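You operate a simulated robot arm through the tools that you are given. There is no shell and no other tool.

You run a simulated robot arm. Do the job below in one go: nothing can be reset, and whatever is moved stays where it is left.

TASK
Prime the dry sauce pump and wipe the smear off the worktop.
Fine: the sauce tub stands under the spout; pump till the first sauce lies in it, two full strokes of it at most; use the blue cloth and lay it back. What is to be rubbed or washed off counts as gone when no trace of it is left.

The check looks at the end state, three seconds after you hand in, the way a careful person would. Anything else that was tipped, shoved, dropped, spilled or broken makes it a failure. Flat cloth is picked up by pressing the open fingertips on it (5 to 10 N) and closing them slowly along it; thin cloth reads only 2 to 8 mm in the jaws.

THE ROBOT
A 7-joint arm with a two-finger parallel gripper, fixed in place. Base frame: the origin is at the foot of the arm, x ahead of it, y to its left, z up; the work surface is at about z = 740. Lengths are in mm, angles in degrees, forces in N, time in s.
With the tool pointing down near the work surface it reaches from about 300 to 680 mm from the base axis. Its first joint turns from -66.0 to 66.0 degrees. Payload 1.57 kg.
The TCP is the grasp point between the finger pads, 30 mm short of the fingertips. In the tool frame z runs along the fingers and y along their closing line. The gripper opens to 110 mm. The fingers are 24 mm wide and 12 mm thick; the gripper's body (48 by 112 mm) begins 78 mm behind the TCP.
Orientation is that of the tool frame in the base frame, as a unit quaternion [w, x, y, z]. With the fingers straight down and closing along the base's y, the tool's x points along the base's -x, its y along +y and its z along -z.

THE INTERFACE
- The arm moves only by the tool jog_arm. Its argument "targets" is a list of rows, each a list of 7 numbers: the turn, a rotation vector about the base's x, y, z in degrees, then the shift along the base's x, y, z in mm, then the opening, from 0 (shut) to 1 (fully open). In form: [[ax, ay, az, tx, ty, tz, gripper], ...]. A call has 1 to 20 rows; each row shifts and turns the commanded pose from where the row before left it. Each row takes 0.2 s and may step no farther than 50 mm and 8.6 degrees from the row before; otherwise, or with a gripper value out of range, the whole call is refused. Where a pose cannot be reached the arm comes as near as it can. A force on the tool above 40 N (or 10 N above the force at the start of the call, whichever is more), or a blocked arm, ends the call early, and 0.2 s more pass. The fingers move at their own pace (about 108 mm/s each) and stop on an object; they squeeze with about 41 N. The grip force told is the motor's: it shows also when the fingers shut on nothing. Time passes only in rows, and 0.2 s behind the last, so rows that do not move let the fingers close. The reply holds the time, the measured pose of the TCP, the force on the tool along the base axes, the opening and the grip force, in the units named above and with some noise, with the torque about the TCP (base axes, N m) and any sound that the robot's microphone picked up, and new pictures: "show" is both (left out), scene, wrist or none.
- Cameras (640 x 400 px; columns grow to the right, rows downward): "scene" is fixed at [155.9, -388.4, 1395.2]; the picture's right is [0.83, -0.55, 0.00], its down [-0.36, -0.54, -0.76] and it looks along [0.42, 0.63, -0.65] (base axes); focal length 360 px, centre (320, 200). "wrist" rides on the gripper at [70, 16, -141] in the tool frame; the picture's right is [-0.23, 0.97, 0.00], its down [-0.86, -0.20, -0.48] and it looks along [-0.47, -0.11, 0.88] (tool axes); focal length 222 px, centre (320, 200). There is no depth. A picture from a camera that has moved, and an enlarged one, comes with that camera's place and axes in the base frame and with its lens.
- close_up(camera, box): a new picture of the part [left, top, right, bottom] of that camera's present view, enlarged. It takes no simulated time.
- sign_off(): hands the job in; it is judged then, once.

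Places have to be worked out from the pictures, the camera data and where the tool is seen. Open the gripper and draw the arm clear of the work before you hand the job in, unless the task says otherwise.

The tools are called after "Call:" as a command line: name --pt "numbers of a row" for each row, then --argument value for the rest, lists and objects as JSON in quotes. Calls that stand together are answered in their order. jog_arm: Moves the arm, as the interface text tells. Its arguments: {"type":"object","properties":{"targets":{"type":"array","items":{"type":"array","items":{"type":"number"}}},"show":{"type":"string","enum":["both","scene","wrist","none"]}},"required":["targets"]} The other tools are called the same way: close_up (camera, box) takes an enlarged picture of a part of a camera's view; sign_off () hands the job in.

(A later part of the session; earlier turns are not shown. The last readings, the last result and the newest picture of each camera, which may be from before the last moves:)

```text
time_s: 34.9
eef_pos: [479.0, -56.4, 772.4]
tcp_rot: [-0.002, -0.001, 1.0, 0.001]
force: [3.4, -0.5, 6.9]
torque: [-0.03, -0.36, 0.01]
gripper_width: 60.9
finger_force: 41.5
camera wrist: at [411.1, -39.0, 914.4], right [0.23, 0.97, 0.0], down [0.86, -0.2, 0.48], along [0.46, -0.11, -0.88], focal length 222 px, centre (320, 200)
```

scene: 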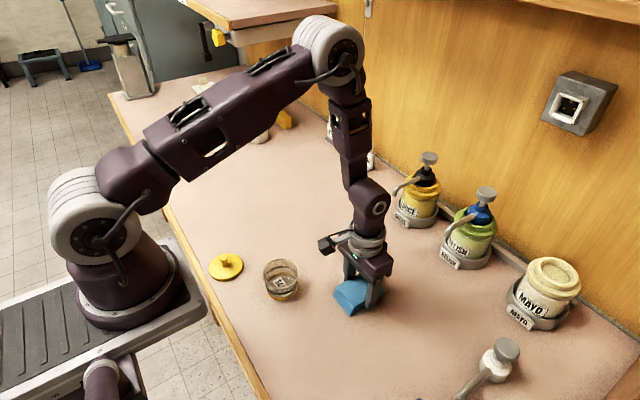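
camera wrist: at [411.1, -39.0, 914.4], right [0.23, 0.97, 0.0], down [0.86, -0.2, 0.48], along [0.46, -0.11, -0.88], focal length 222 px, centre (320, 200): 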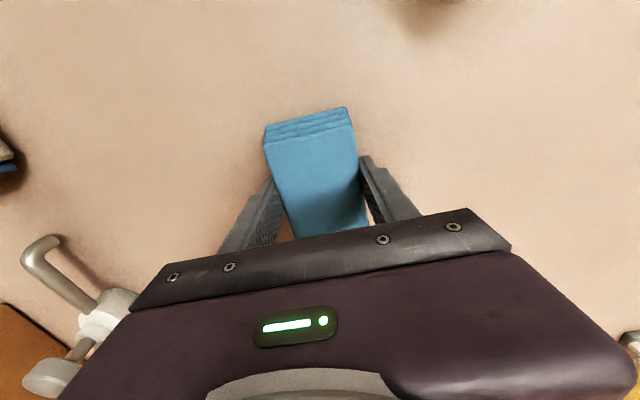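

Passes done at ~7 N. I lift the cloth and carry it toward its original place at (381.5, −109.5), so the whole smear area is visible for inspection.

Call:
jog_arm --pt "0 0 0 0 0 5 0" --pt "0 0 0 0 0 10 0" --pt "0 0 0 -16 -9 10 0" --pt "0 0 0 -20 -11 0 0" --pt "0 0 0 -20 -11 0 0" --pt "0 0 0 -20 -11 0 0" --pt "0 0 0 -20 -11 0 0" --pt "0 0 0 0 0 0 0" --show "both"

Call:
close_up --camera "scene" --box '[320, 230, 440, 320]'

```text
time_s: 36.7
eef_pos: [383.5, -108.8, 798.7]
tcp_rot: [-0.001, 0.0, 1.0, 0.0]
force: [-0.1, -0.5, -1.8]
torque: [-0.04, -0.01, -0.01]
gripper_width: 60.8
finger_force: 41.4
camera wrist: at [314.7, -92.0, 941.0], right [0.23, 0.97, 0.0], down [0.86, -0.2, 0.48], along [0.46, -0.11, -0.88], focal length 222 px, centre (320, 200)
```

scene: 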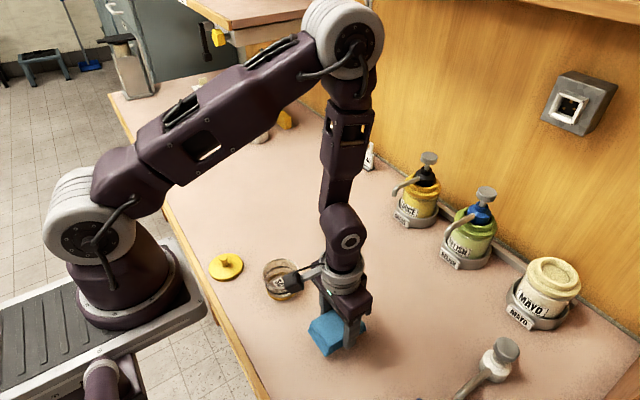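
wrist: 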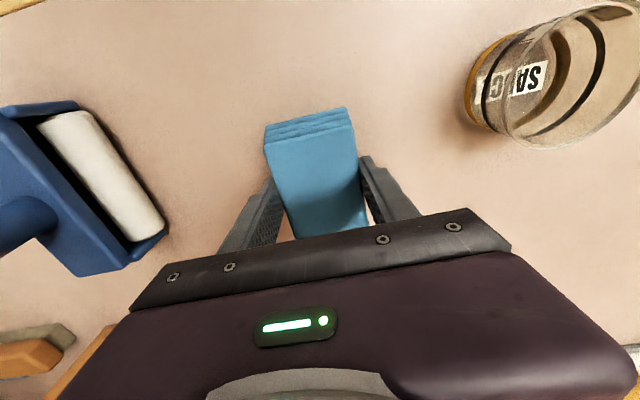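

```text
4.44 times, centred on (380, 275) of scene
camera zoom: at [155.9, -388.4, 1395.2], right [0.83, -0.55, 0.0], down [-0.36, -0.54, -0.76], along [0.42, 0.63, -0.65], focal length 1598 px, centre (53, -133)
```

zoom: 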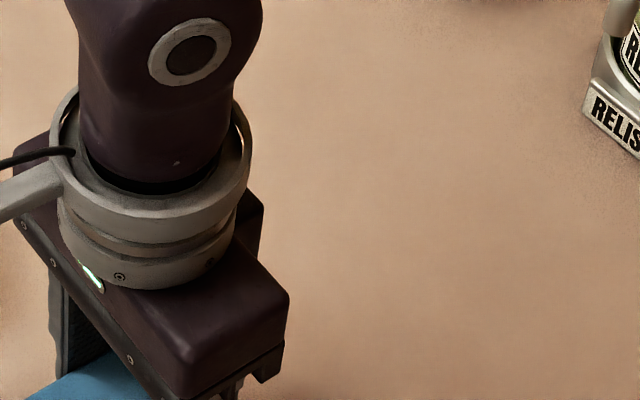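

The right part of the smear area is clean, but the gripper hides the rest. Still holding the cloth, I rise and step aside in +y to see the whole area.

Call:
jog_arm --pt "0 0 0 0 10 45 0" --pt "0 0 0 0 25 40 0" --pt "0 0 0 0 40 25 0" --pt "0 0 0 0 40 0 0" --pt "0 0 0 0 30 0 0" --pt "0 0 0 0 0 0 0" --show "both"

Call:
close_up --camera "scene" --box '[320, 230, 440, 320]'

Call:
close_up --camera "wrist" --box '[100, 20, 280, 180]'

```text
time_s: 38.1
eef_pos: [381.9, 37.6, 908.3]
tcp_rot: [-0.002, 0.0, 1.0, 0.0]
force: [-0.8, 0.3, 0.0]
torque: [0.03, -0.02, 0.01]
gripper_width: 61.0
finger_force: 40.8
camera wrist: at [313.5, 53.9, 1050.2], right [0.23, 0.97, 0.0], down [0.86, -0.2, 0.48], along [0.46, -0.11, -0.88], focal length 222 px, centre (320, 200)
```

scene: 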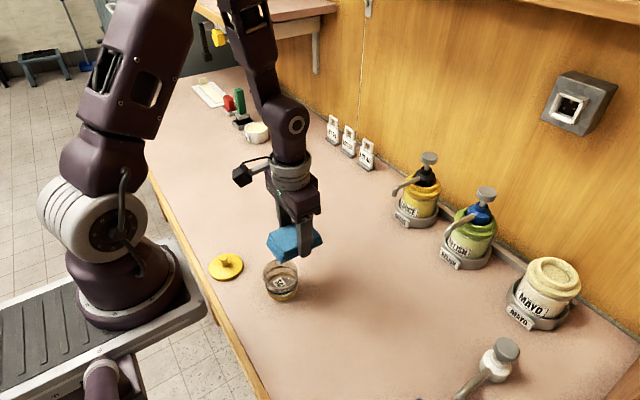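
wrist: 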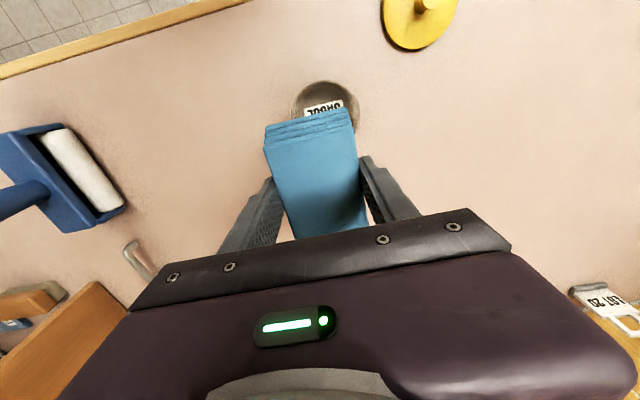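

```text
4.44 times, centred on (380, 275) of scene
camera zoom: at [155.9, -388.4, 1395.2], right [0.83, -0.55, 0.0], down [-0.36, -0.54, -0.76], along [0.42, 0.63, -0.65], focal length 1598 px, centre (53, -133)
```

zoom: 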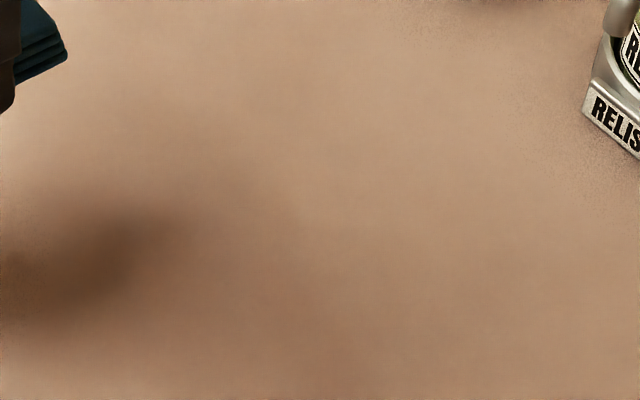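

```text
2.50 times, centred on (190, 100) of wrist
camera zoom: at [313.5, 53.9, 1050.2], right [0.23, 0.97, 0.0], down [0.86, -0.2, 0.48], along [0.46, -0.11, -0.88], focal length 555 px, centre (645, 450)
```

zoom: 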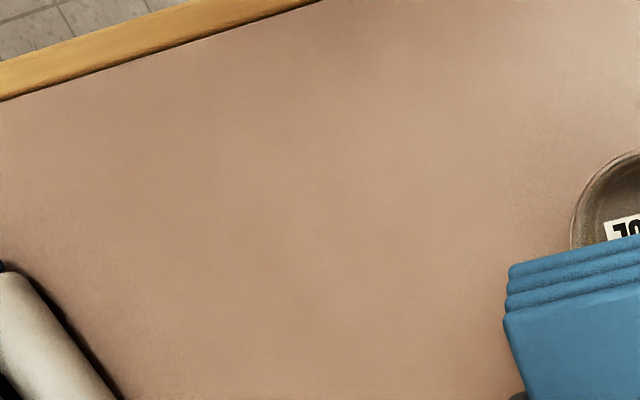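

No trace of the smear remains, only the gripper's soft shadow. I bring the cloth back over its original place and lower it.

Call:
jog_arm --pt "0 0 0 0 -37 0 0" --pt "0 0 0 0 -37 -20 0" --pt "0 0 0 0 -37 -45 0" --pt "0 0 0 0 -36 -45 0" --pt "0 0 0 0 0 -15 0" --pt "0 0 0 0 0 -8 0" --pt "0 0 0 0 0 0 0" --show "both"

```text
refused: row 3 steps farther than a row can; nothing moved
```

The step was too long for one row; I split the descent into smaller rows.

Call:
jog_arm --pt "0 0 0 0 -37 0 0" --pt "0 0 0 0 -37 -20 0" --pt "0 0 0 0 -37 -30 0" --pt "0 0 0 0 -36 -30 0" --pt "0 0 0 0 0 -30 0" --pt "0 0 0 0 0 -15 0" --pt "0 0 0 0 0 -7 0" --pt "0 0 0 0 0 0 0" --show "both"

```text
time_s: 39.9
eef_pos: [383.6, -110.7, 774.5]
tcp_rot: [0.0, 0.0, 1.0, 0.0]
force: [0.0, 0.3, -0.7]
torque: [0.02, -0.01, -0.01]
gripper_width: 61.1
finger_force: 40.9
camera wrist: at [315.5, -93.9, 916.7], right [0.23, 0.97, 0.0], down [0.86, -0.2, 0.48], along [0.46, -0.11, -0.88], focal length 222 px, centre (320, 200)
```

scene: 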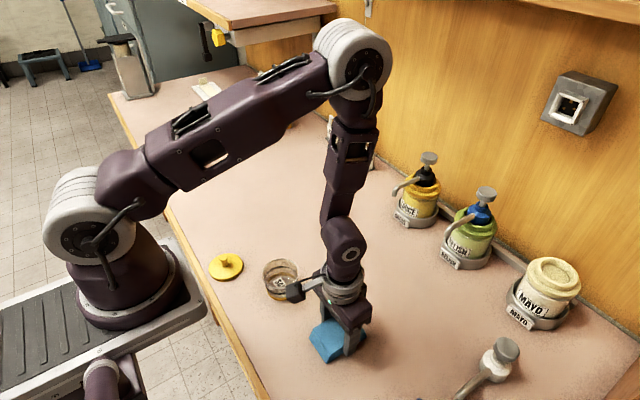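
wrist: 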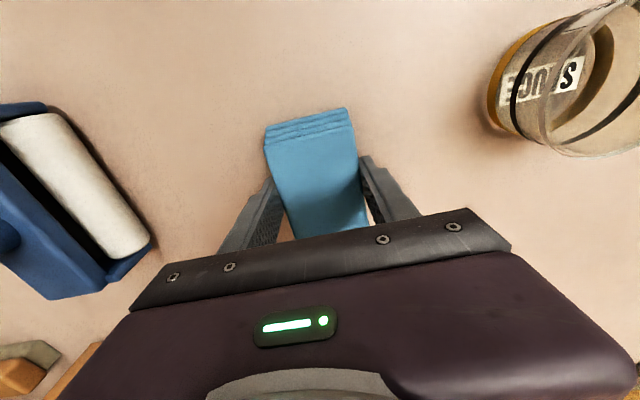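

I'm about 3 mm too far in x compared with the pick pose; I correct that and lower to gentle contact.

Call:
jog_arm --pt "0 0 0 -2.5 1.3 0 0" --pt "0 0 0 0 0 -1.2 0" --pt "0 0 0 0 0 -1 0" --pt "0 0 0 0 0 0 0" --show "none"

```text
time_s: 40.9
eef_pos: [381.4, -109.2, 771.5]
tcp_rot: [0.0, 0.0, 1.0, 0.0]
force: [-0.1, 0.1, -0.1]
torque: [0.04, -0.01, 0.04]
gripper_width: 60.9
finger_force: 41.0
```

Pose matches the pick pose but there's no contact force yet; I lower another 0.5 mm, then open gently.

Call:
jog_arm --pt "0 0 0 0 0 -0.6 0" --pt "0 0 0 0 0 0 0" --show "none"

```text
time_s: 41.5
eef_pos: [382.2, -109.8, 772.3]
tcp_rot: [-0.001, 0.0, 1.0, 0.0]
force: [-0.5, 0.2, 0.0]
torque: [-0.05, -0.03, 0.0]
gripper_width: 60.7
finger_force: 40.7
```

Still no contact force; another half millimetre down.

Call:
jog_arm --pt "0 0 0 0 0 -0.5 0" --pt "0 0 0 0 0 0 0" --show "none"

```text
time_s: 42.1
eef_pos: [380.1, -109.5, 771.5]
tcp_rot: [-0.001, 0.0, 1.0, 0.0]
force: [1.2, 1.9, 23.6]
torque: [0.1, 0.16, 0.02]
gripper_width: 60.7
finger_force: 41.2
```

The cloth now stands on the table (23 N). I ease up 0.4 mm, open the fingers in steps, and rise clear.

Call:
jog_arm --pt "0 0 0 0 0 0.4 0" --pt "0 0 0 0 0 0 0.58" --pt "0 0 0 0 0 0 0.75" --pt "0 0 0 0 0 0 1" --pt "0 0 0 0 0 0 1" --pt "0 0 0 0 0 20 1" --pt "0 0 0 0 0 40 1" --pt "0 0 0 0 0 40 1" --pt "0 0 0 0 0 0 1" --show "both"

```text
time_s: 44.1
eef_pos: [379.1, -110.3, 873.6]
tcp_rot: [-0.002, 0.001, 1.0, 0.0]
force: [-0.9, -0.2, -0.5]
torque: [0.0, -0.01, -0.01]
gripper_width: 110.0
finger_force: 0.1
camera wrist: at [311.0, -93.6, 1016.5], right [0.23, 0.97, 0.0], down [0.86, -0.2, 0.48], along [0.46, -0.11, -0.88], focal length 222 px, centre (320, 200)
```

scene: 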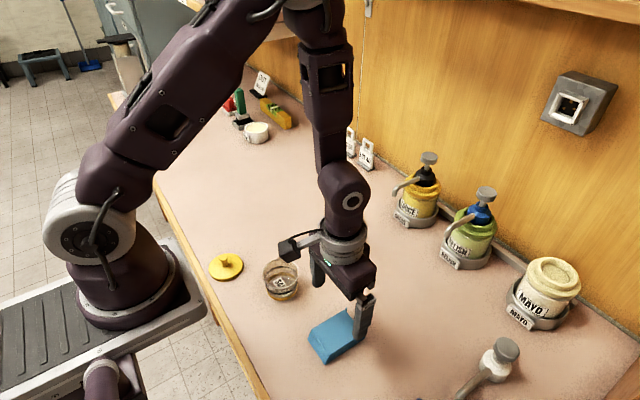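
wrist: 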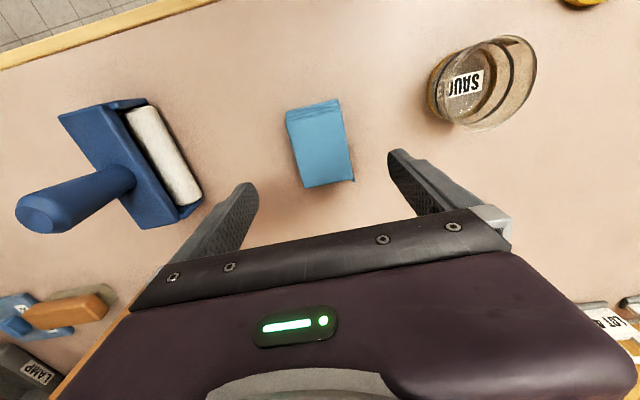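

The cloth lies back at its place. Next, the tub: I move above it at about (346, 48) to align the open fingers.

Call:
jog_arm --pt "0 0 0 -8 39.5 7 1" --pt "0 0 0 -8 39.5 7 1" --pt "0 0 0 -8 39.5 7 1" --pt "0 0 0 -8 39.5 7 1" --pt "0 0 0 0 0 0 1" --show "both"

Call:
close_up --camera "wrist" --box '[230, 40, 430, 220]'

Call:
close_up --camera "scene" --box '[220, 180, 420, 380]'

```text
time_s: 45.3
eef_pos: [348.2, 49.4, 899.8]
tcp_rot: [0.0, 0.001, 1.0, 0.0]
force: [-0.2, 0.6, -0.5]
torque: [-0.03, -0.01, -0.01]
gripper_width: 110.6
finger_force: 0.0
camera wrist: at [280.0, 65.7, 1042.1], right [0.23, 0.97, 0.0], down [0.86, -0.2, 0.48], along [0.46, -0.11, -0.88], focal length 222 px, centre (320, 200)
```

scene: 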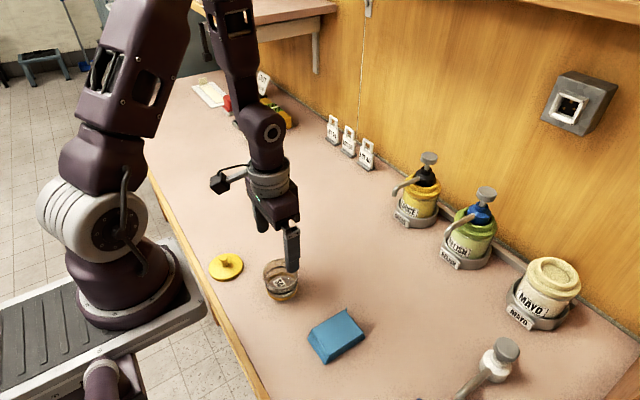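
wrist: 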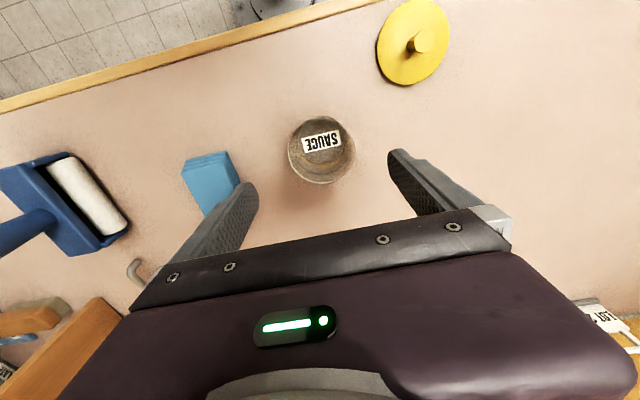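

```text
2.22 times, centred on (330, 130) of wrist
camera zoom: at [280.0, 65.7, 1042.1], right [0.23, 0.97, 0.0], down [0.86, -0.2, 0.48], along [0.46, -0.11, -0.88], focal length 494 px, centre (298, 356)
```

zoom: 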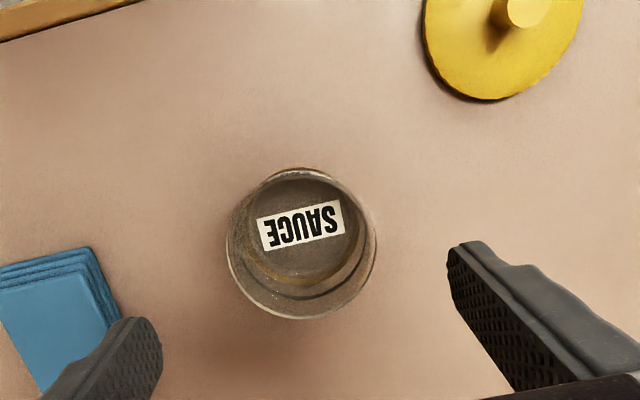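

```text
2.00 times, centred on (320, 280) of scene
camera zoom: at [155.9, -388.4, 1395.2], right [0.83, -0.55, 0.0], down [-0.36, -0.54, -0.76], along [0.42, 0.63, -0.65], focal length 719 px, centre (320, 40)
```

zoom: 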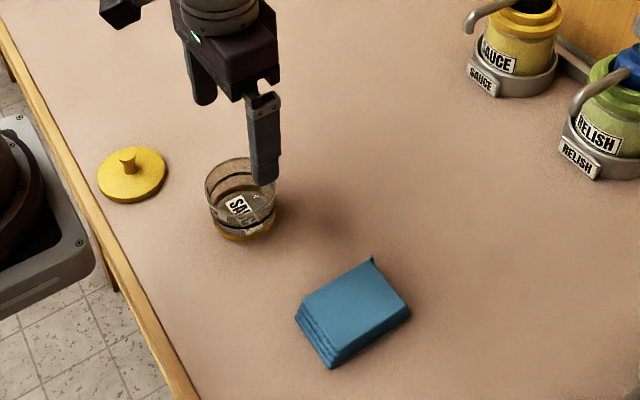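

The tub's axis works out at about (347, 50), right between the fingers. I descend around it to TCP z≈782 (tips 12 mm above the table).

Call:
jog_arm --pt "0 0 0 -1 1 -35 1" --pt "0 0 0 0 0 -35 1" --pt "0 0 0 0 0 -30 1" --pt "0 0 0 0 0 -17 1" --pt "0 0 0 0 0 0 1" --show "both"

```text
time_s: 46.5
eef_pos: [347.6, 48.9, 781.8]
tcp_rot: [-0.001, 0.0, 1.0, 0.0]
force: [0.6, -0.6, 0.2]
torque: [-0.02, 0.0, 0.0]
gripper_width: 110.0
finger_force: 0.0
camera wrist: at [280.1, 66.1, 924.4], right [0.23, 0.97, 0.0], down [0.86, -0.2, 0.48], along [0.46, -0.11, -0.88], focal length 222 px, centre (320, 200)
```

scene: 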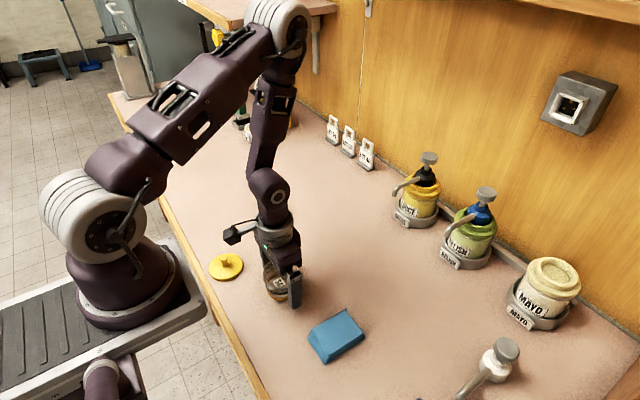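
wrist: 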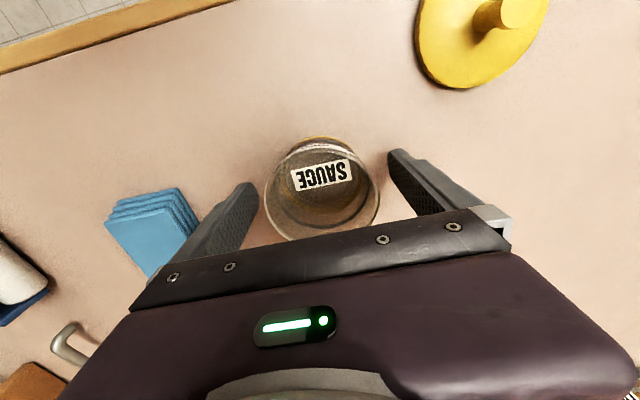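

I check the alignment enlarged before closing.

Call:
close_up --camera "wrist" --box '[230, 110, 430, 260]'

Call:
close_up --camera "scene" --box '[220, 230, 340, 330]'

```text
2.67 times, centred on (330, 185) of wrist
camera zoom: at [280.1, 66.1, 924.4], right [0.23, 0.97, 0.0], down [0.86, -0.2, 0.48], along [0.46, -0.11, -0.88], focal length 592 px, centre (293, 240)
```

zoom: 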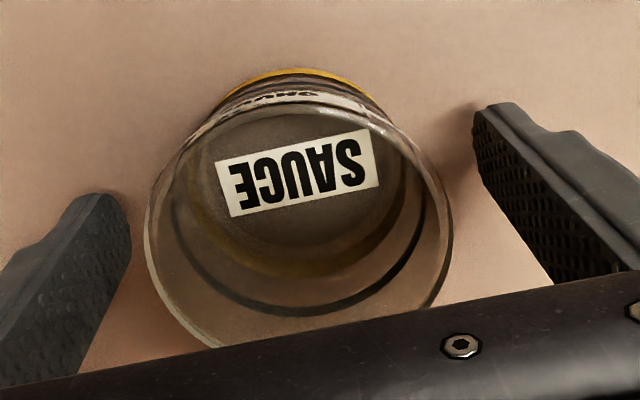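

```text
4.00 times, centred on (280, 280) of scene
camera zoom: at [155.9, -388.4, 1395.2], right [0.83, -0.55, 0.0], down [-0.36, -0.54, -0.76], along [0.42, 0.63, -0.65], focal length 1438 px, centre (480, -120)
```

zoom: 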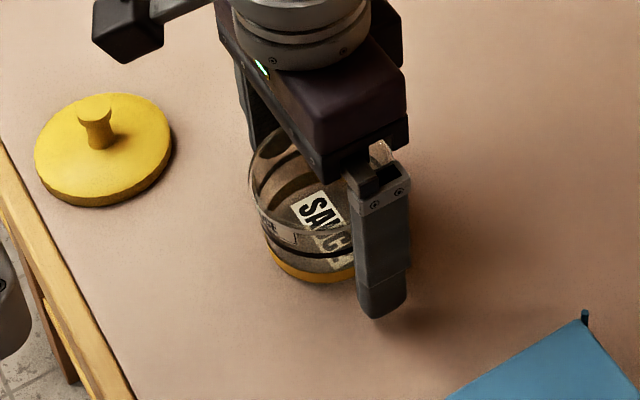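

The tub's axis appears about 2 mm nearer and 1–2 mm to +y of the TCP. I correct that and close the fingers on it slowly.

Call:
jog_arm --pt "0 0 0 -2 1.5 0 1" --pt "0 0 0 0 0 0 0.85" --pt "0 0 0 0 0 0 0.74" --pt "0 0 0 0 0 0 0.7" --pt "0 0 0 0 0 0 0.66" --pt "0 0 0 0 0 0 0.62" --pt "0 0 0 0 0 0 0.6" --show "wrist"

```text
time_s: 48.1
eef_pos: [346.9, 50.1, 782.5]
tcp_rot: [0.0, -0.001, 1.0, 0.0]
force: [0.1, 0.2, 0.6]
torque: [-0.03, 0.03, -0.01]
gripper_width: 71.4
finger_force: 41.1
camera wrist: at [278.2, 67.7, 924.8], right [0.23, 0.97, 0.0], down [0.86, -0.2, 0.48], along [0.46, -0.11, -0.88], focal length 222 px, centre (320, 200)
```

wrist: 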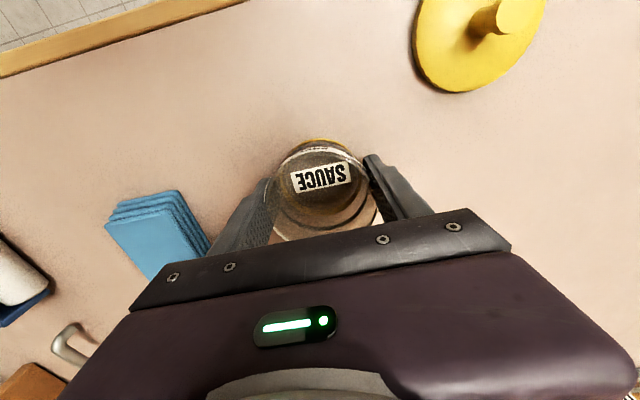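

Gripped at 71.4 mm with 41 N. I lift slowly a few millimetres and check that it is held.

Call:
jog_arm --pt "0 0 0 0 0 0 0.3" --pt "0 0 0 0 0 3 0.3" --pt "0 0 0 0 0 4 0.3" --pt "0 0 0 0 0 5 0.3" --pt "0 0 0 0 0 0 0.3" --show "both"

```text
time_s: 49.3
eef_pos: [345.9, 50.5, 795.1]
tcp_rot: [-0.001, 0.0, 1.0, 0.0]
force: [1.1, -0.1, -0.1]
torque: [-0.02, 0.0, 0.01]
gripper_width: 71.2
finger_force: 40.7
camera wrist: at [277.7, 67.8, 937.0], right [0.23, 0.97, 0.0], down [0.86, -0.2, 0.48], along [0.46, -0.11, -0.88], focal length 222 px, centre (320, 200)
```

scene: 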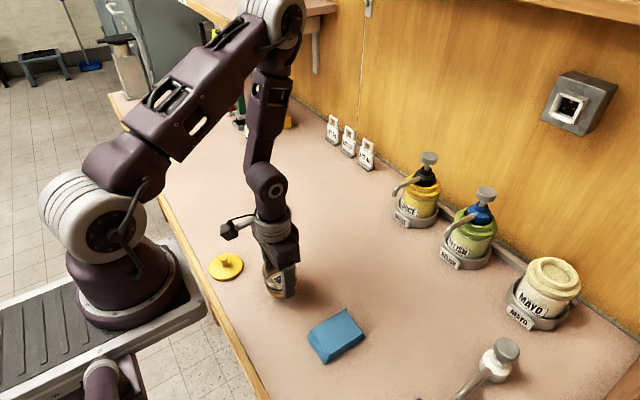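
wrist: 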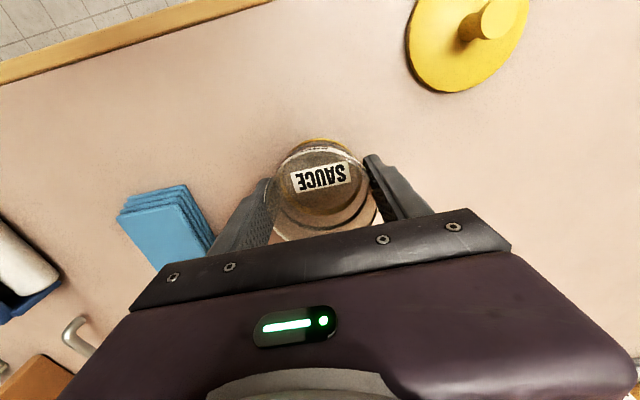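

The tub is held firmly. I lift it a little more and carry it to an intermediate spot at about (545, 49), where I will regrasp it with a tilted tool (the spout would collide with the gripper body if carried in vertically).

Call:
jog_arm --pt "0 0 0 10 0 8 0.3" --pt "0 0 0 20 0 8 0.3" --pt "0 0 0 28 0 0 0.3" --pt "0 0 0 28 0 0 0.3" --pt "0 0 0 28 0 0 0.3" --pt "0 0 0 28 0 0 0.3" --pt "0 0 0 28 0 0 0.3" --pt "0 0 0 20 0 0 0.3" --pt "0 0 0 10 0 -8 0.3" --pt "0 0 0 0 0 -10 0.3" --pt "0 0 0 0 0 0 0.3" --show "both"

```text
time_s: 51.7
eef_pos: [546.4, 50.3, 791.2]
tcp_rot: [-0.002, -0.001, 1.0, 0.001]
force: [-1.0, 0.3, 0.4]
torque: [0.02, 0.01, 0.0]
gripper_width: 71.6
finger_force: 40.7
camera wrist: at [477.1, 67.0, 934.3], right [0.23, 0.97, 0.0], down [0.86, -0.2, 0.48], along [0.46, -0.11, -0.88], focal length 222 px, centre (320, 200)
```

scene: 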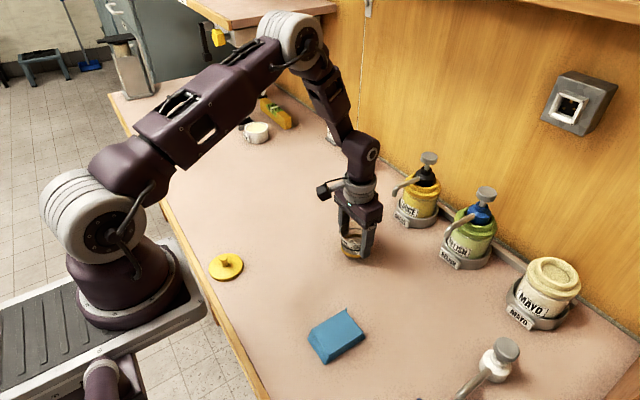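
wrist: 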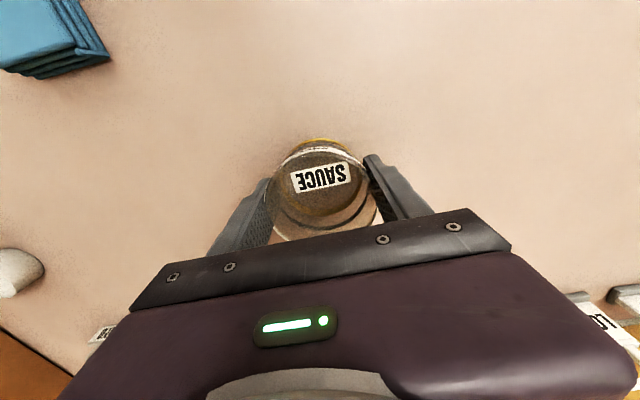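

The tub rides along well at (546, 50). I lower it to where it was gripped (TCP ≈ 782.5) in small steps.

Call:
jog_arm --pt "0 0 0 0 0 -4 0.3" --pt "0 0 0 0 0 -3 0.3" --pt "0 0 0 0 0 -1 0.3" --pt "0 0 0 0 0 0 0.3" --show "none"

```text
time_s: 52.7
eef_pos: [546.0, 52.0, 785.1]
tcp_rot: [0.0, 0.0, 1.0, 0.0]
force: [-1.0, -0.2, -0.8]
torque: [0.02, -0.01, 0.03]
gripper_width: 71.3
finger_force: 41.3
```

No contact yet at about 784–785; I step down further by small amounts.

Call:
jog_arm --pt "0 0 0 0 0 -0.7 0.3" --pt "0 0 0 0 0 -0.5 0.3" --pt "0 0 0 0 0 0 0.3" --show "none"

```text
time_s: 53.5
eef_pos: [545.0, 51.1, 782.4]
tcp_rot: [-0.001, 0.0, 1.0, 0.0]
force: [0.8, -0.2, -1.9]
torque: [0.01, -0.03, -0.02]
gripper_width: 71.6
finger_force: 41.4
```

Still free; two more small steps.

Call:
jog_arm --pt "0 0 0 0 0 -0.5 0.3" --pt "0 0 0 0 0 0 0.3" --show "none"

Call:
jog_arm --pt "0 0 0 0 0 -0.4 0.3" --pt "0 0 0 0 0 0 0.3" --show "none"

```text
time_s: 54.1
eef_pos: [545.2, 52.0, 781.5]
tcp_rot: [-0.001, 0.001, 1.0, 0.0]
force: [-2.1, -0.1, 2.7]
torque: [-0.03, 0.01, 0.0]
gripper_width: 71.5
finger_force: 41.0
```

```text
time_s: 54.7
eef_pos: [547.4, 50.7, 782.9]
tcp_rot: [-0.001, 0.0, 1.0, 0.0]
force: [-0.9, -1.0, 3.4]
torque: [-0.05, 0.03, 0.0]
gripper_width: 71.4
finger_force: 40.6
```

Light contact (≈3 N): the tub stands on the table. I open and rise clear of it.

Call:
jog_arm --pt "0 0 0 0 0 0 0.68" --pt "0 0 0 0 0 0 0.8" --pt "0 0 0 0 0 0 1" --pt "0 0 0 0 0 0 1" --pt "0 0 0 0 0 40 1" --pt "0 0 0 0 0 40 1" --pt "0 0 0 0 0 40 1" --pt "0 0 0 0 0 0 1" --show "both"

```text
time_s: 56.5
eef_pos: [545.3, 49.7, 904.3]
tcp_rot: [-0.001, -0.001, 1.0, -0.001]
force: [0.7, -0.2, 1.1]
torque: [-0.01, -0.01, 0.0]
gripper_width: 110.2
finger_force: 0.0
camera wrist: at [477.3, 66.7, 1046.1], right [0.23, 0.97, 0.0], down [0.86, -0.2, 0.48], along [0.46, -0.11, -0.88], focal length 222 px, centre (320, 200)
```

scene: 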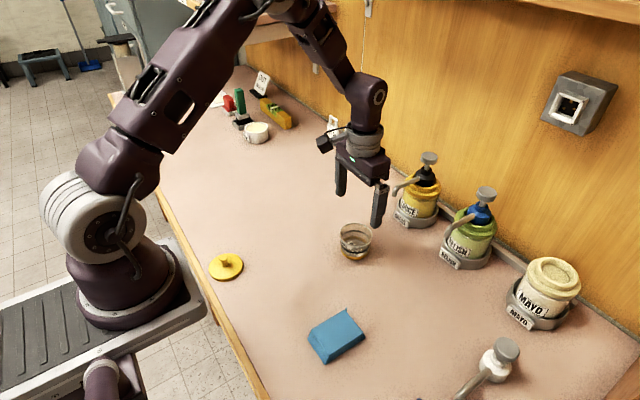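
wrist: 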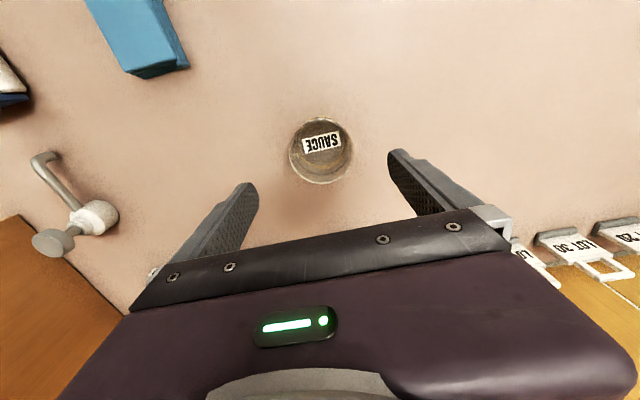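

The tub stands upright at about (545, 50). I now back off slightly and tilt the tool forward about 43° (fingers toward +x) to look at the spout and prepare the tilted regrasp.

Call:
jog_arm --pt "0 0 0 -20 0 10 1" --pt "0 -8.5 0 -10 0 4 1" --pt "0 -8.5 0 -10 0 4 1" --pt "0 -8.5 0 -10 0 4 1" --pt "0 -8.5 0 -10 0 4 1" --pt "0 -8.5 0 -5 0 0 1" --pt "0 0 0 0 0 0 1" --show "both"

```text
time_s: 58.1
eef_pos: [479.6, 49.6, 928.4]
tcp_rot: [0.361, 0.0, 0.933, 0.0]
force: [0.8, -0.2, 0.5]
torque: [0.03, 0.0, 0.01]
gripper_width: 110.4
finger_force: 0.1
camera wrist: at [334.3, 67.3, 986.8], right [0.17, 0.97, 0.15], down [0.31, -0.2, 0.93], along [0.94, -0.11, -0.33], focal length 222 px, centre (320, 200)
```

scene: 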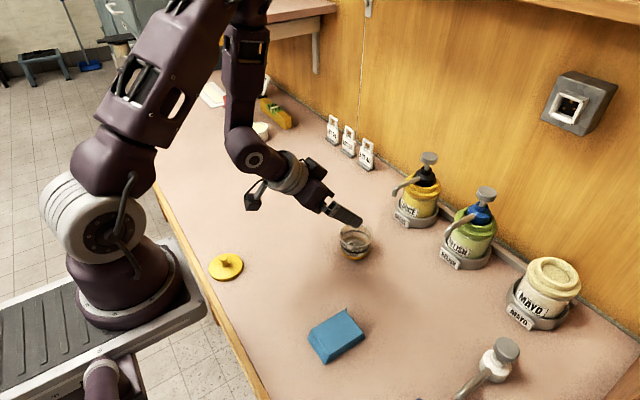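
wrist: 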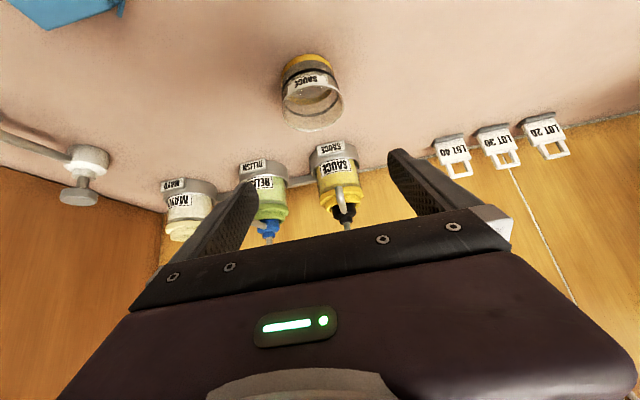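

Excellent view: the wrist camera now sees the sauce pump and tub from the front. I enlarge it to measure the spout, pump head and tub.

Call:
close_up --camera "wrist" --box '[260, 40, 400, 240]'

Call:
close_up --camera "wrist" --box '[290, 130, 390, 240]'

Call:
close_up --camera "scene" --box '[320, 140, 480, 270]'

```text
2.00 times, centred on (330, 140) of wrist
camera zoom: at [334.3, 67.3, 986.8], right [0.17, 0.97, 0.15], down [0.31, -0.2, 0.93], along [0.94, -0.11, -0.33], focal length 444 px, centre (300, 320)
```

zoom: 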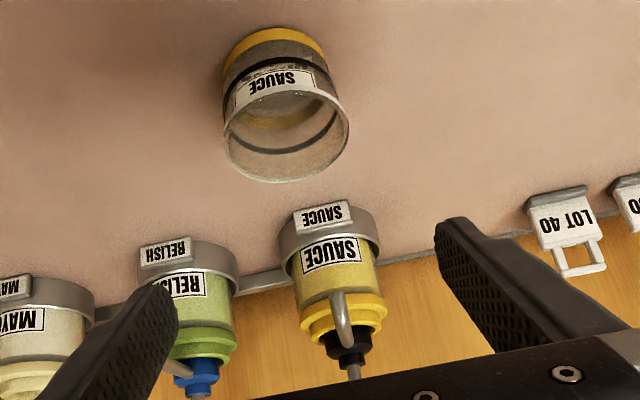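

```text
3.64 times, centred on (340, 185) of wrist
camera zoom: at [334.3, 67.3, 986.8], right [0.17, 0.97, 0.15], down [0.31, -0.2, 0.93], along [0.94, -0.11, -0.33], focal length 808 px, centre (247, 254)
```

zoom: 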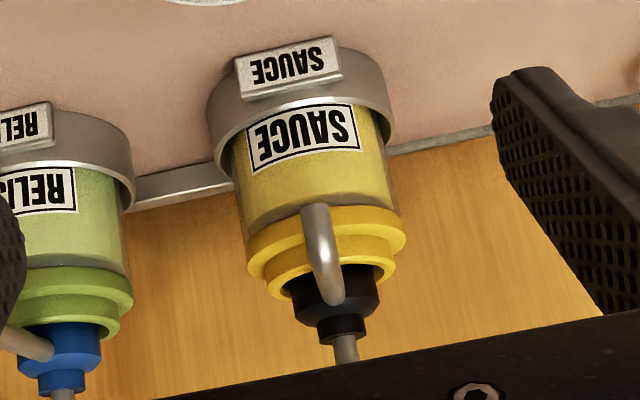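

```text
3.08 times, centred on (400, 205) of scene
camera zoom: at [155.9, -388.4, 1395.2], right [0.83, -0.55, 0.0], down [-0.36, -0.54, -0.76], along [0.42, 0.63, -0.65], focal length 1106 px, centre (74, 185)
```

zoom: 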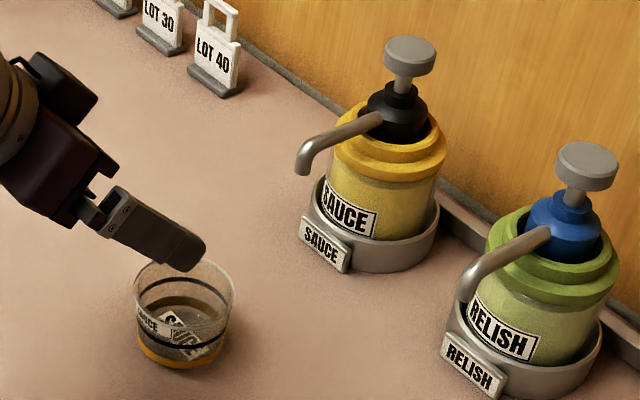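

From both views the spout tip is at about (666, 61.5, 852), pump axis at x≈763, y≈61.5, head top z≈927, holder tag front x≈712; tub at about (546, 51), rim z≈803. I bring the tilted open gripper down around the tub.

Call:
jog_arm --pt "0 0 0 22 0.5 -20 1" --pt "0 0 0 22 0.5 -20 1" --pt "0 0 0 22 0.5 -20 1" --pt "0 0 0 0 0 -20 1" --pt "0 0 0 0 0 -20 1" --pt "0 0 0 0 0 0 1" --show "both"

Call:
close_up --camera "wrist" --box '[220, 40, 420, 240]'

Call:
close_up --camera "scene" --box '[300, 180, 440, 280]'

```text
time_s: 59.5
eef_pos: [548.3, 53.3, 827.7]
tcp_rot: [0.362, 0.0, 0.932, 0.0]
force: [0.1, -0.3, -0.1]
torque: [-0.02, 0.02, 0.02]
gripper_width: 110.0
finger_force: 0.1
camera wrist: at [402.1, 69.4, 885.6], right [0.17, 0.97, 0.15], down [0.31, -0.2, 0.93], along [0.94, -0.11, -0.33], focal length 222 px, centre (320, 200)
```

scene: 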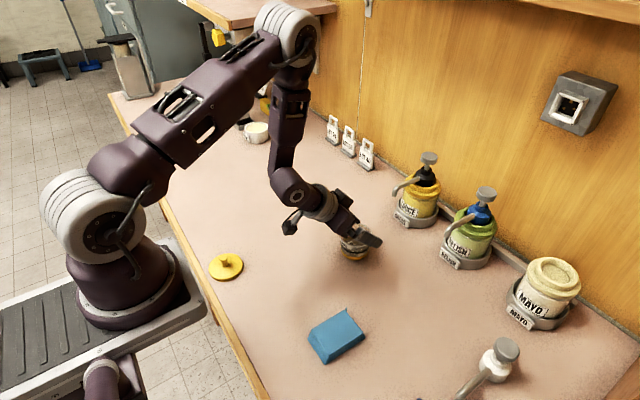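
wrist: 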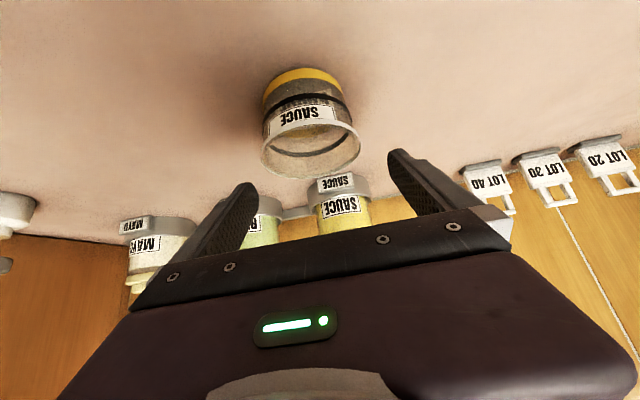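

```text
2.00 times, centred on (320, 140) of wrist
camera zoom: at [402.1, 69.4, 885.6], right [0.17, 0.97, 0.15], down [0.31, -0.2, 0.93], along [0.94, -0.11, -0.33], focal length 444 px, centre (320, 320)
```

zoom: 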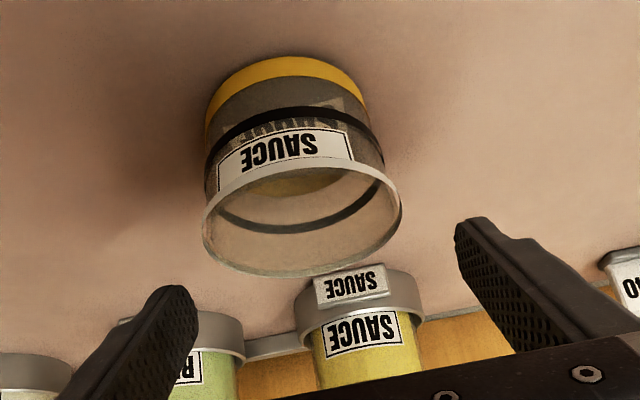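

```text
4.00 times, centred on (370, 230) of scene
camera zoom: at [155.9, -388.4, 1395.2], right [0.83, -0.55, 0.0], down [-0.36, -0.54, -0.76], along [0.42, 0.63, -0.65], focal length 1438 px, centre (120, 80)
```

zoom: 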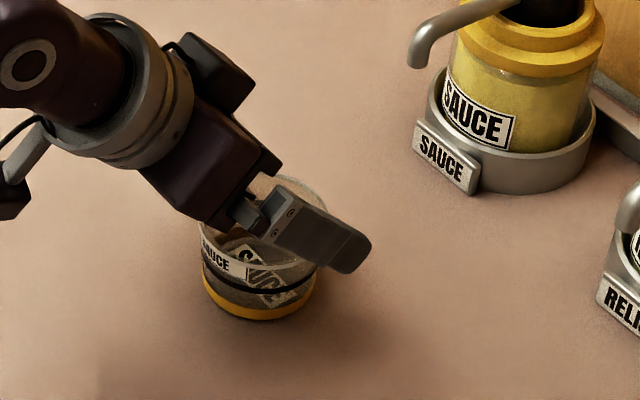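

The tub lies centred between the tilted fingers. I shift 2 mm back in x, descend to about TCP z 783 and close slowly.

Call:
jog_arm --pt "0 0 0 -2 0 -20 1" --pt "0 0 0 0 0 -15 1" --pt "0 0 0 0 0 -9 1" --pt "0 0 0 0 0 0 1" --show "both"

Call:
close_up --camera "scene" --box '[300, 180, 440, 280]'

```text
time_s: 60.5
eef_pos: [545.5, 51.9, 783.9]
tcp_rot: [0.362, 0.0, 0.932, 0.0]
force: [-0.4, -0.4, -0.7]
torque: [0.02, 0.03, -0.02]
gripper_width: 110.1
finger_force: 0.0
camera wrist: at [399.3, 69.7, 842.5], right [0.17, 0.97, 0.15], down [0.31, -0.2, 0.93], along [0.94, -0.11, -0.33], focal length 222 px, centre (320, 200)
```

scene: 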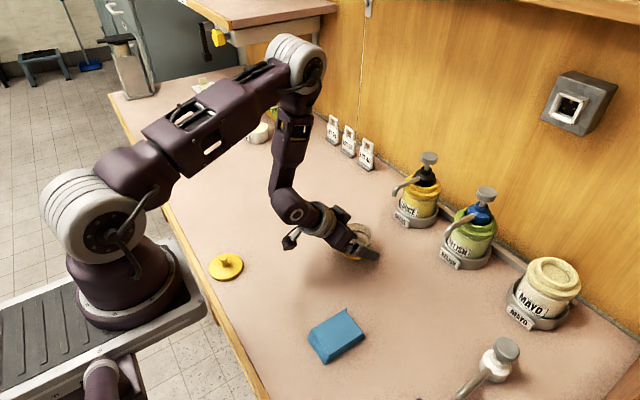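
wrist: 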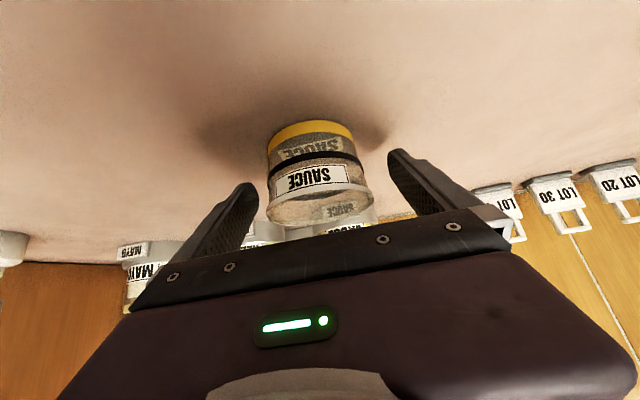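

```text
4.00 times, centred on (370, 230) of scene
camera zoom: at [155.9, -388.4, 1395.2], right [0.83, -0.55, 0.0], down [-0.36, -0.54, -0.76], along [0.42, 0.63, -0.65], focal length 1438 px, centre (120, 80)
```

zoom: 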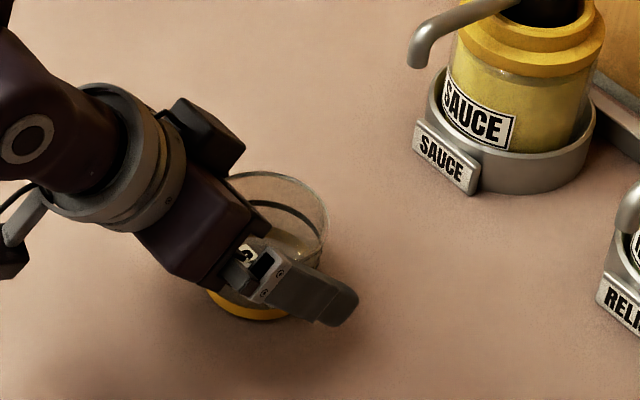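

The tub is between the tilted fingers with good clearance. I close slowly and grip it.

Call:
jog_arm --pt "0 0 0 0 0 0 0.85" --pt "0 0 0 0 0 0 0.74" --pt "0 0 0 0 0 0 0.7" --pt "0 0 0 0 0 0 0.66" --pt "0 0 0 0 0 0 0.6" --pt "0 0 0 0 0 0 0.3" --pt "0 0 0 0 0 0 0.3" --show "wrist"

```text
time_s: 62.1
eef_pos: [544.9, 51.2, 783.9]
tcp_rot: [0.362, 0.0, 0.932, 0.0]
force: [0.3, -0.2, 1.0]
torque: [-0.05, 0.0, -0.03]
gripper_width: 71.6
finger_force: 40.9
camera wrist: at [399.2, 69.7, 842.7], right [0.17, 0.97, 0.15], down [0.31, -0.2, 0.93], along [0.94, -0.11, -0.33], focal length 222 px, centre (320, 200)
```

wrist: 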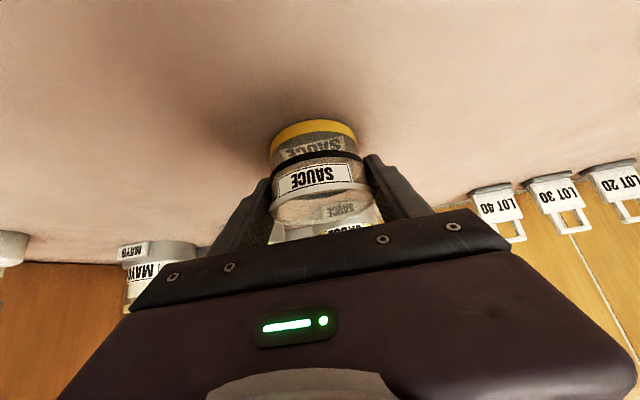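

Held at 71.6 mm, 41 N. I lift about 7 mm and carry the tub toward the spout in gentle steps, stopping about 30 mm short for a look.

Call:
jog_arm --pt "0 0 0 0 0 3 0.3" --pt "0 0 0 0 0 5 0.3" --pt "0 0 0 15 2 0 0.3" --pt "0 0 0 20 2 0 0.3" --pt "0 0 0 20 2 0 0.3" --pt "0 0 0 20 2 0 0.3" --pt "0 0 0 15 2.3 0 0.3" --pt "0 0 0 0 0 0 0.3" --show "both"

Call:
close_up --camera "scene" --box '[340, 140, 480, 260]'

Call:
close_up --camera "wrist" --box '[220, 80, 420, 260]'

```text
time_s: 63.9
eef_pos: [636.7, 63.0, 792.3]
tcp_rot: [0.362, 0.0, 0.932, 0.001]
force: [-1.1, 0.1, 0.0]
torque: [-0.02, 0.0, 0.03]
gripper_width: 71.7
finger_force: 41.0
camera wrist: at [490.6, 79.5, 850.1], right [0.17, 0.97, 0.15], down [0.31, -0.2, 0.93], along [0.94, -0.11, -0.34], focal length 222 px, centre (320, 200)
```

scene: 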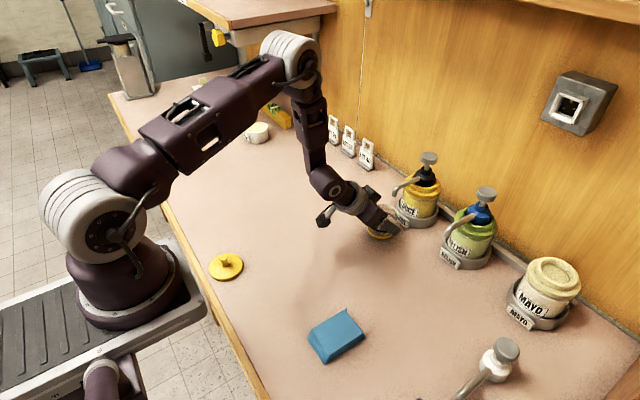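
wrist: 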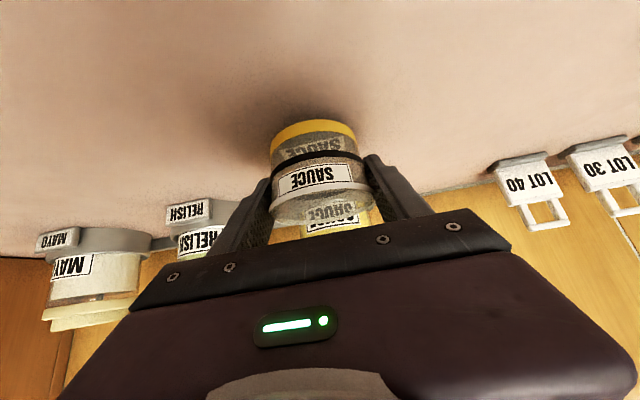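

```text
3.33 times, centred on (410, 200) of scene
camera zoom: at [156.0, -388.4, 1395.2], right [0.83, -0.55, 0.0], down [-0.36, -0.54, -0.76], along [0.42, 0.63, -0.65], focal length 1198 px, centre (20, 200)
```

zoom: 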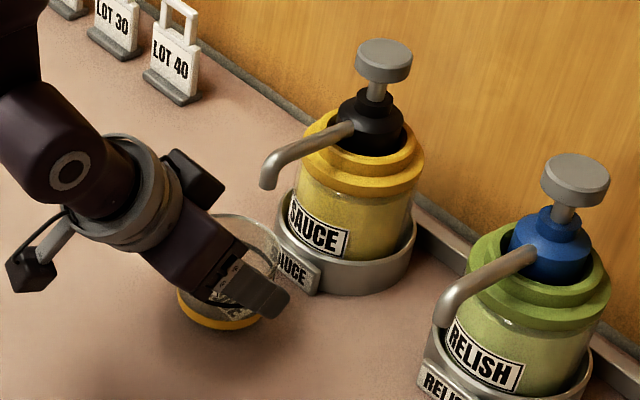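

```text
2.22 times, centred on (320, 170) of wrist
camera zoom: at [490.6, 79.5, 850.1], right [0.17, 0.97, 0.15], down [0.31, -0.2, 0.93], along [0.94, -0.11, -0.34], focal length 494 px, centre (320, 267)
```

zoom: 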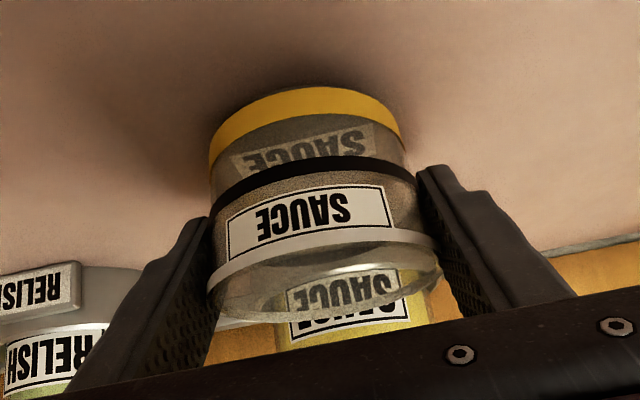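

The tub is level and aligned; the spout tip lies about 30 mm further ahead. I advance 26 mm (leaving about 8–10 mm to the holder's tag) and lower.

Call:
jog_arm --pt "0 0 0 10 0 0 0.3" --pt "0 0 0 10 0 0 0.3" --pt "0 0 0 6 0 0 0.3" --pt "0 0 0 0 0 -4 0.3" --pt "0 0 0 0 0 -2.5 0.3" --pt "0 0 0 0 0 0 0.3" --show "both"

Call:
close_up --camera "scene" --box '[340, 140, 480, 260]'

Call:
close_up --camera "wrist" --box '[220, 80, 420, 260]'

```text
time_s: 65.3
eef_pos: [660.8, 62.2, 786.0]
tcp_rot: [0.362, 0.0, 0.932, 0.0]
force: [0.5, 0.5, -0.4]
torque: [-0.01, 0.01, 0.0]
gripper_width: 71.7
finger_force: 40.6
camera wrist: at [514.8, 79.3, 844.5], right [0.17, 0.97, 0.15], down [0.31, -0.2, 0.93], along [0.94, -0.11, -0.33], focal length 222 px, centre (320, 200)
```

scene: 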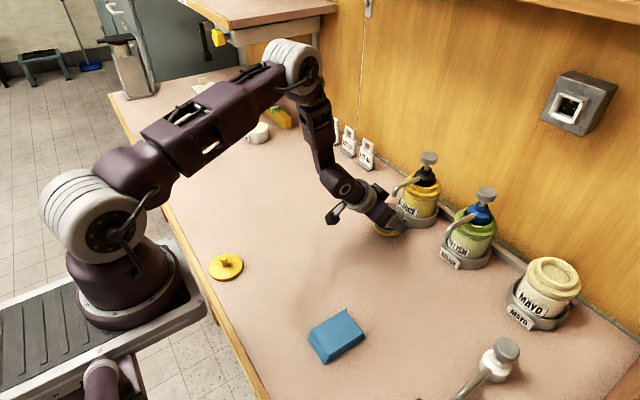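
wrist: 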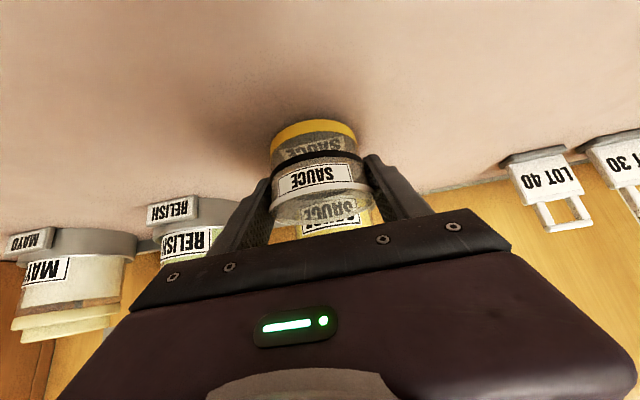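

```text
3.33 times, centred on (410, 200) of scene
camera zoom: at [155.9, -388.4, 1395.2], right [0.83, -0.55, 0.0], down [-0.36, -0.54, -0.76], along [0.42, 0.63, -0.65], focal length 1198 px, centre (20, 200)
```

zoom: 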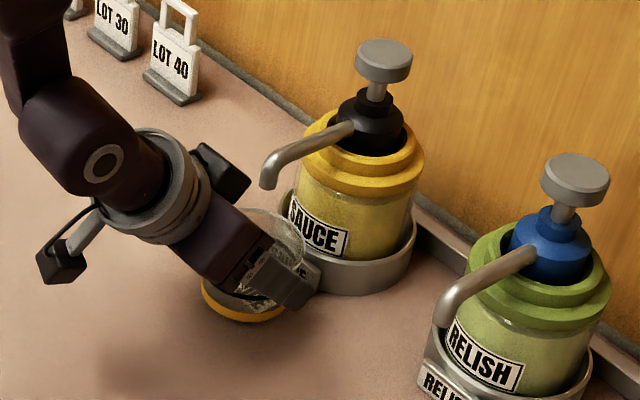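

```text
2.22 times, centred on (320, 170) of wrist
camera zoom: at [514.8, 79.3, 844.5], right [0.17, 0.97, 0.15], down [0.31, -0.2, 0.93], along [0.94, -0.11, -0.33], focal length 494 px, centre (320, 267)
```

zoom: 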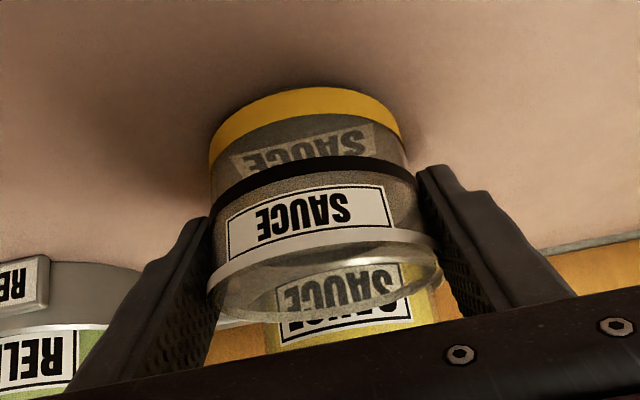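

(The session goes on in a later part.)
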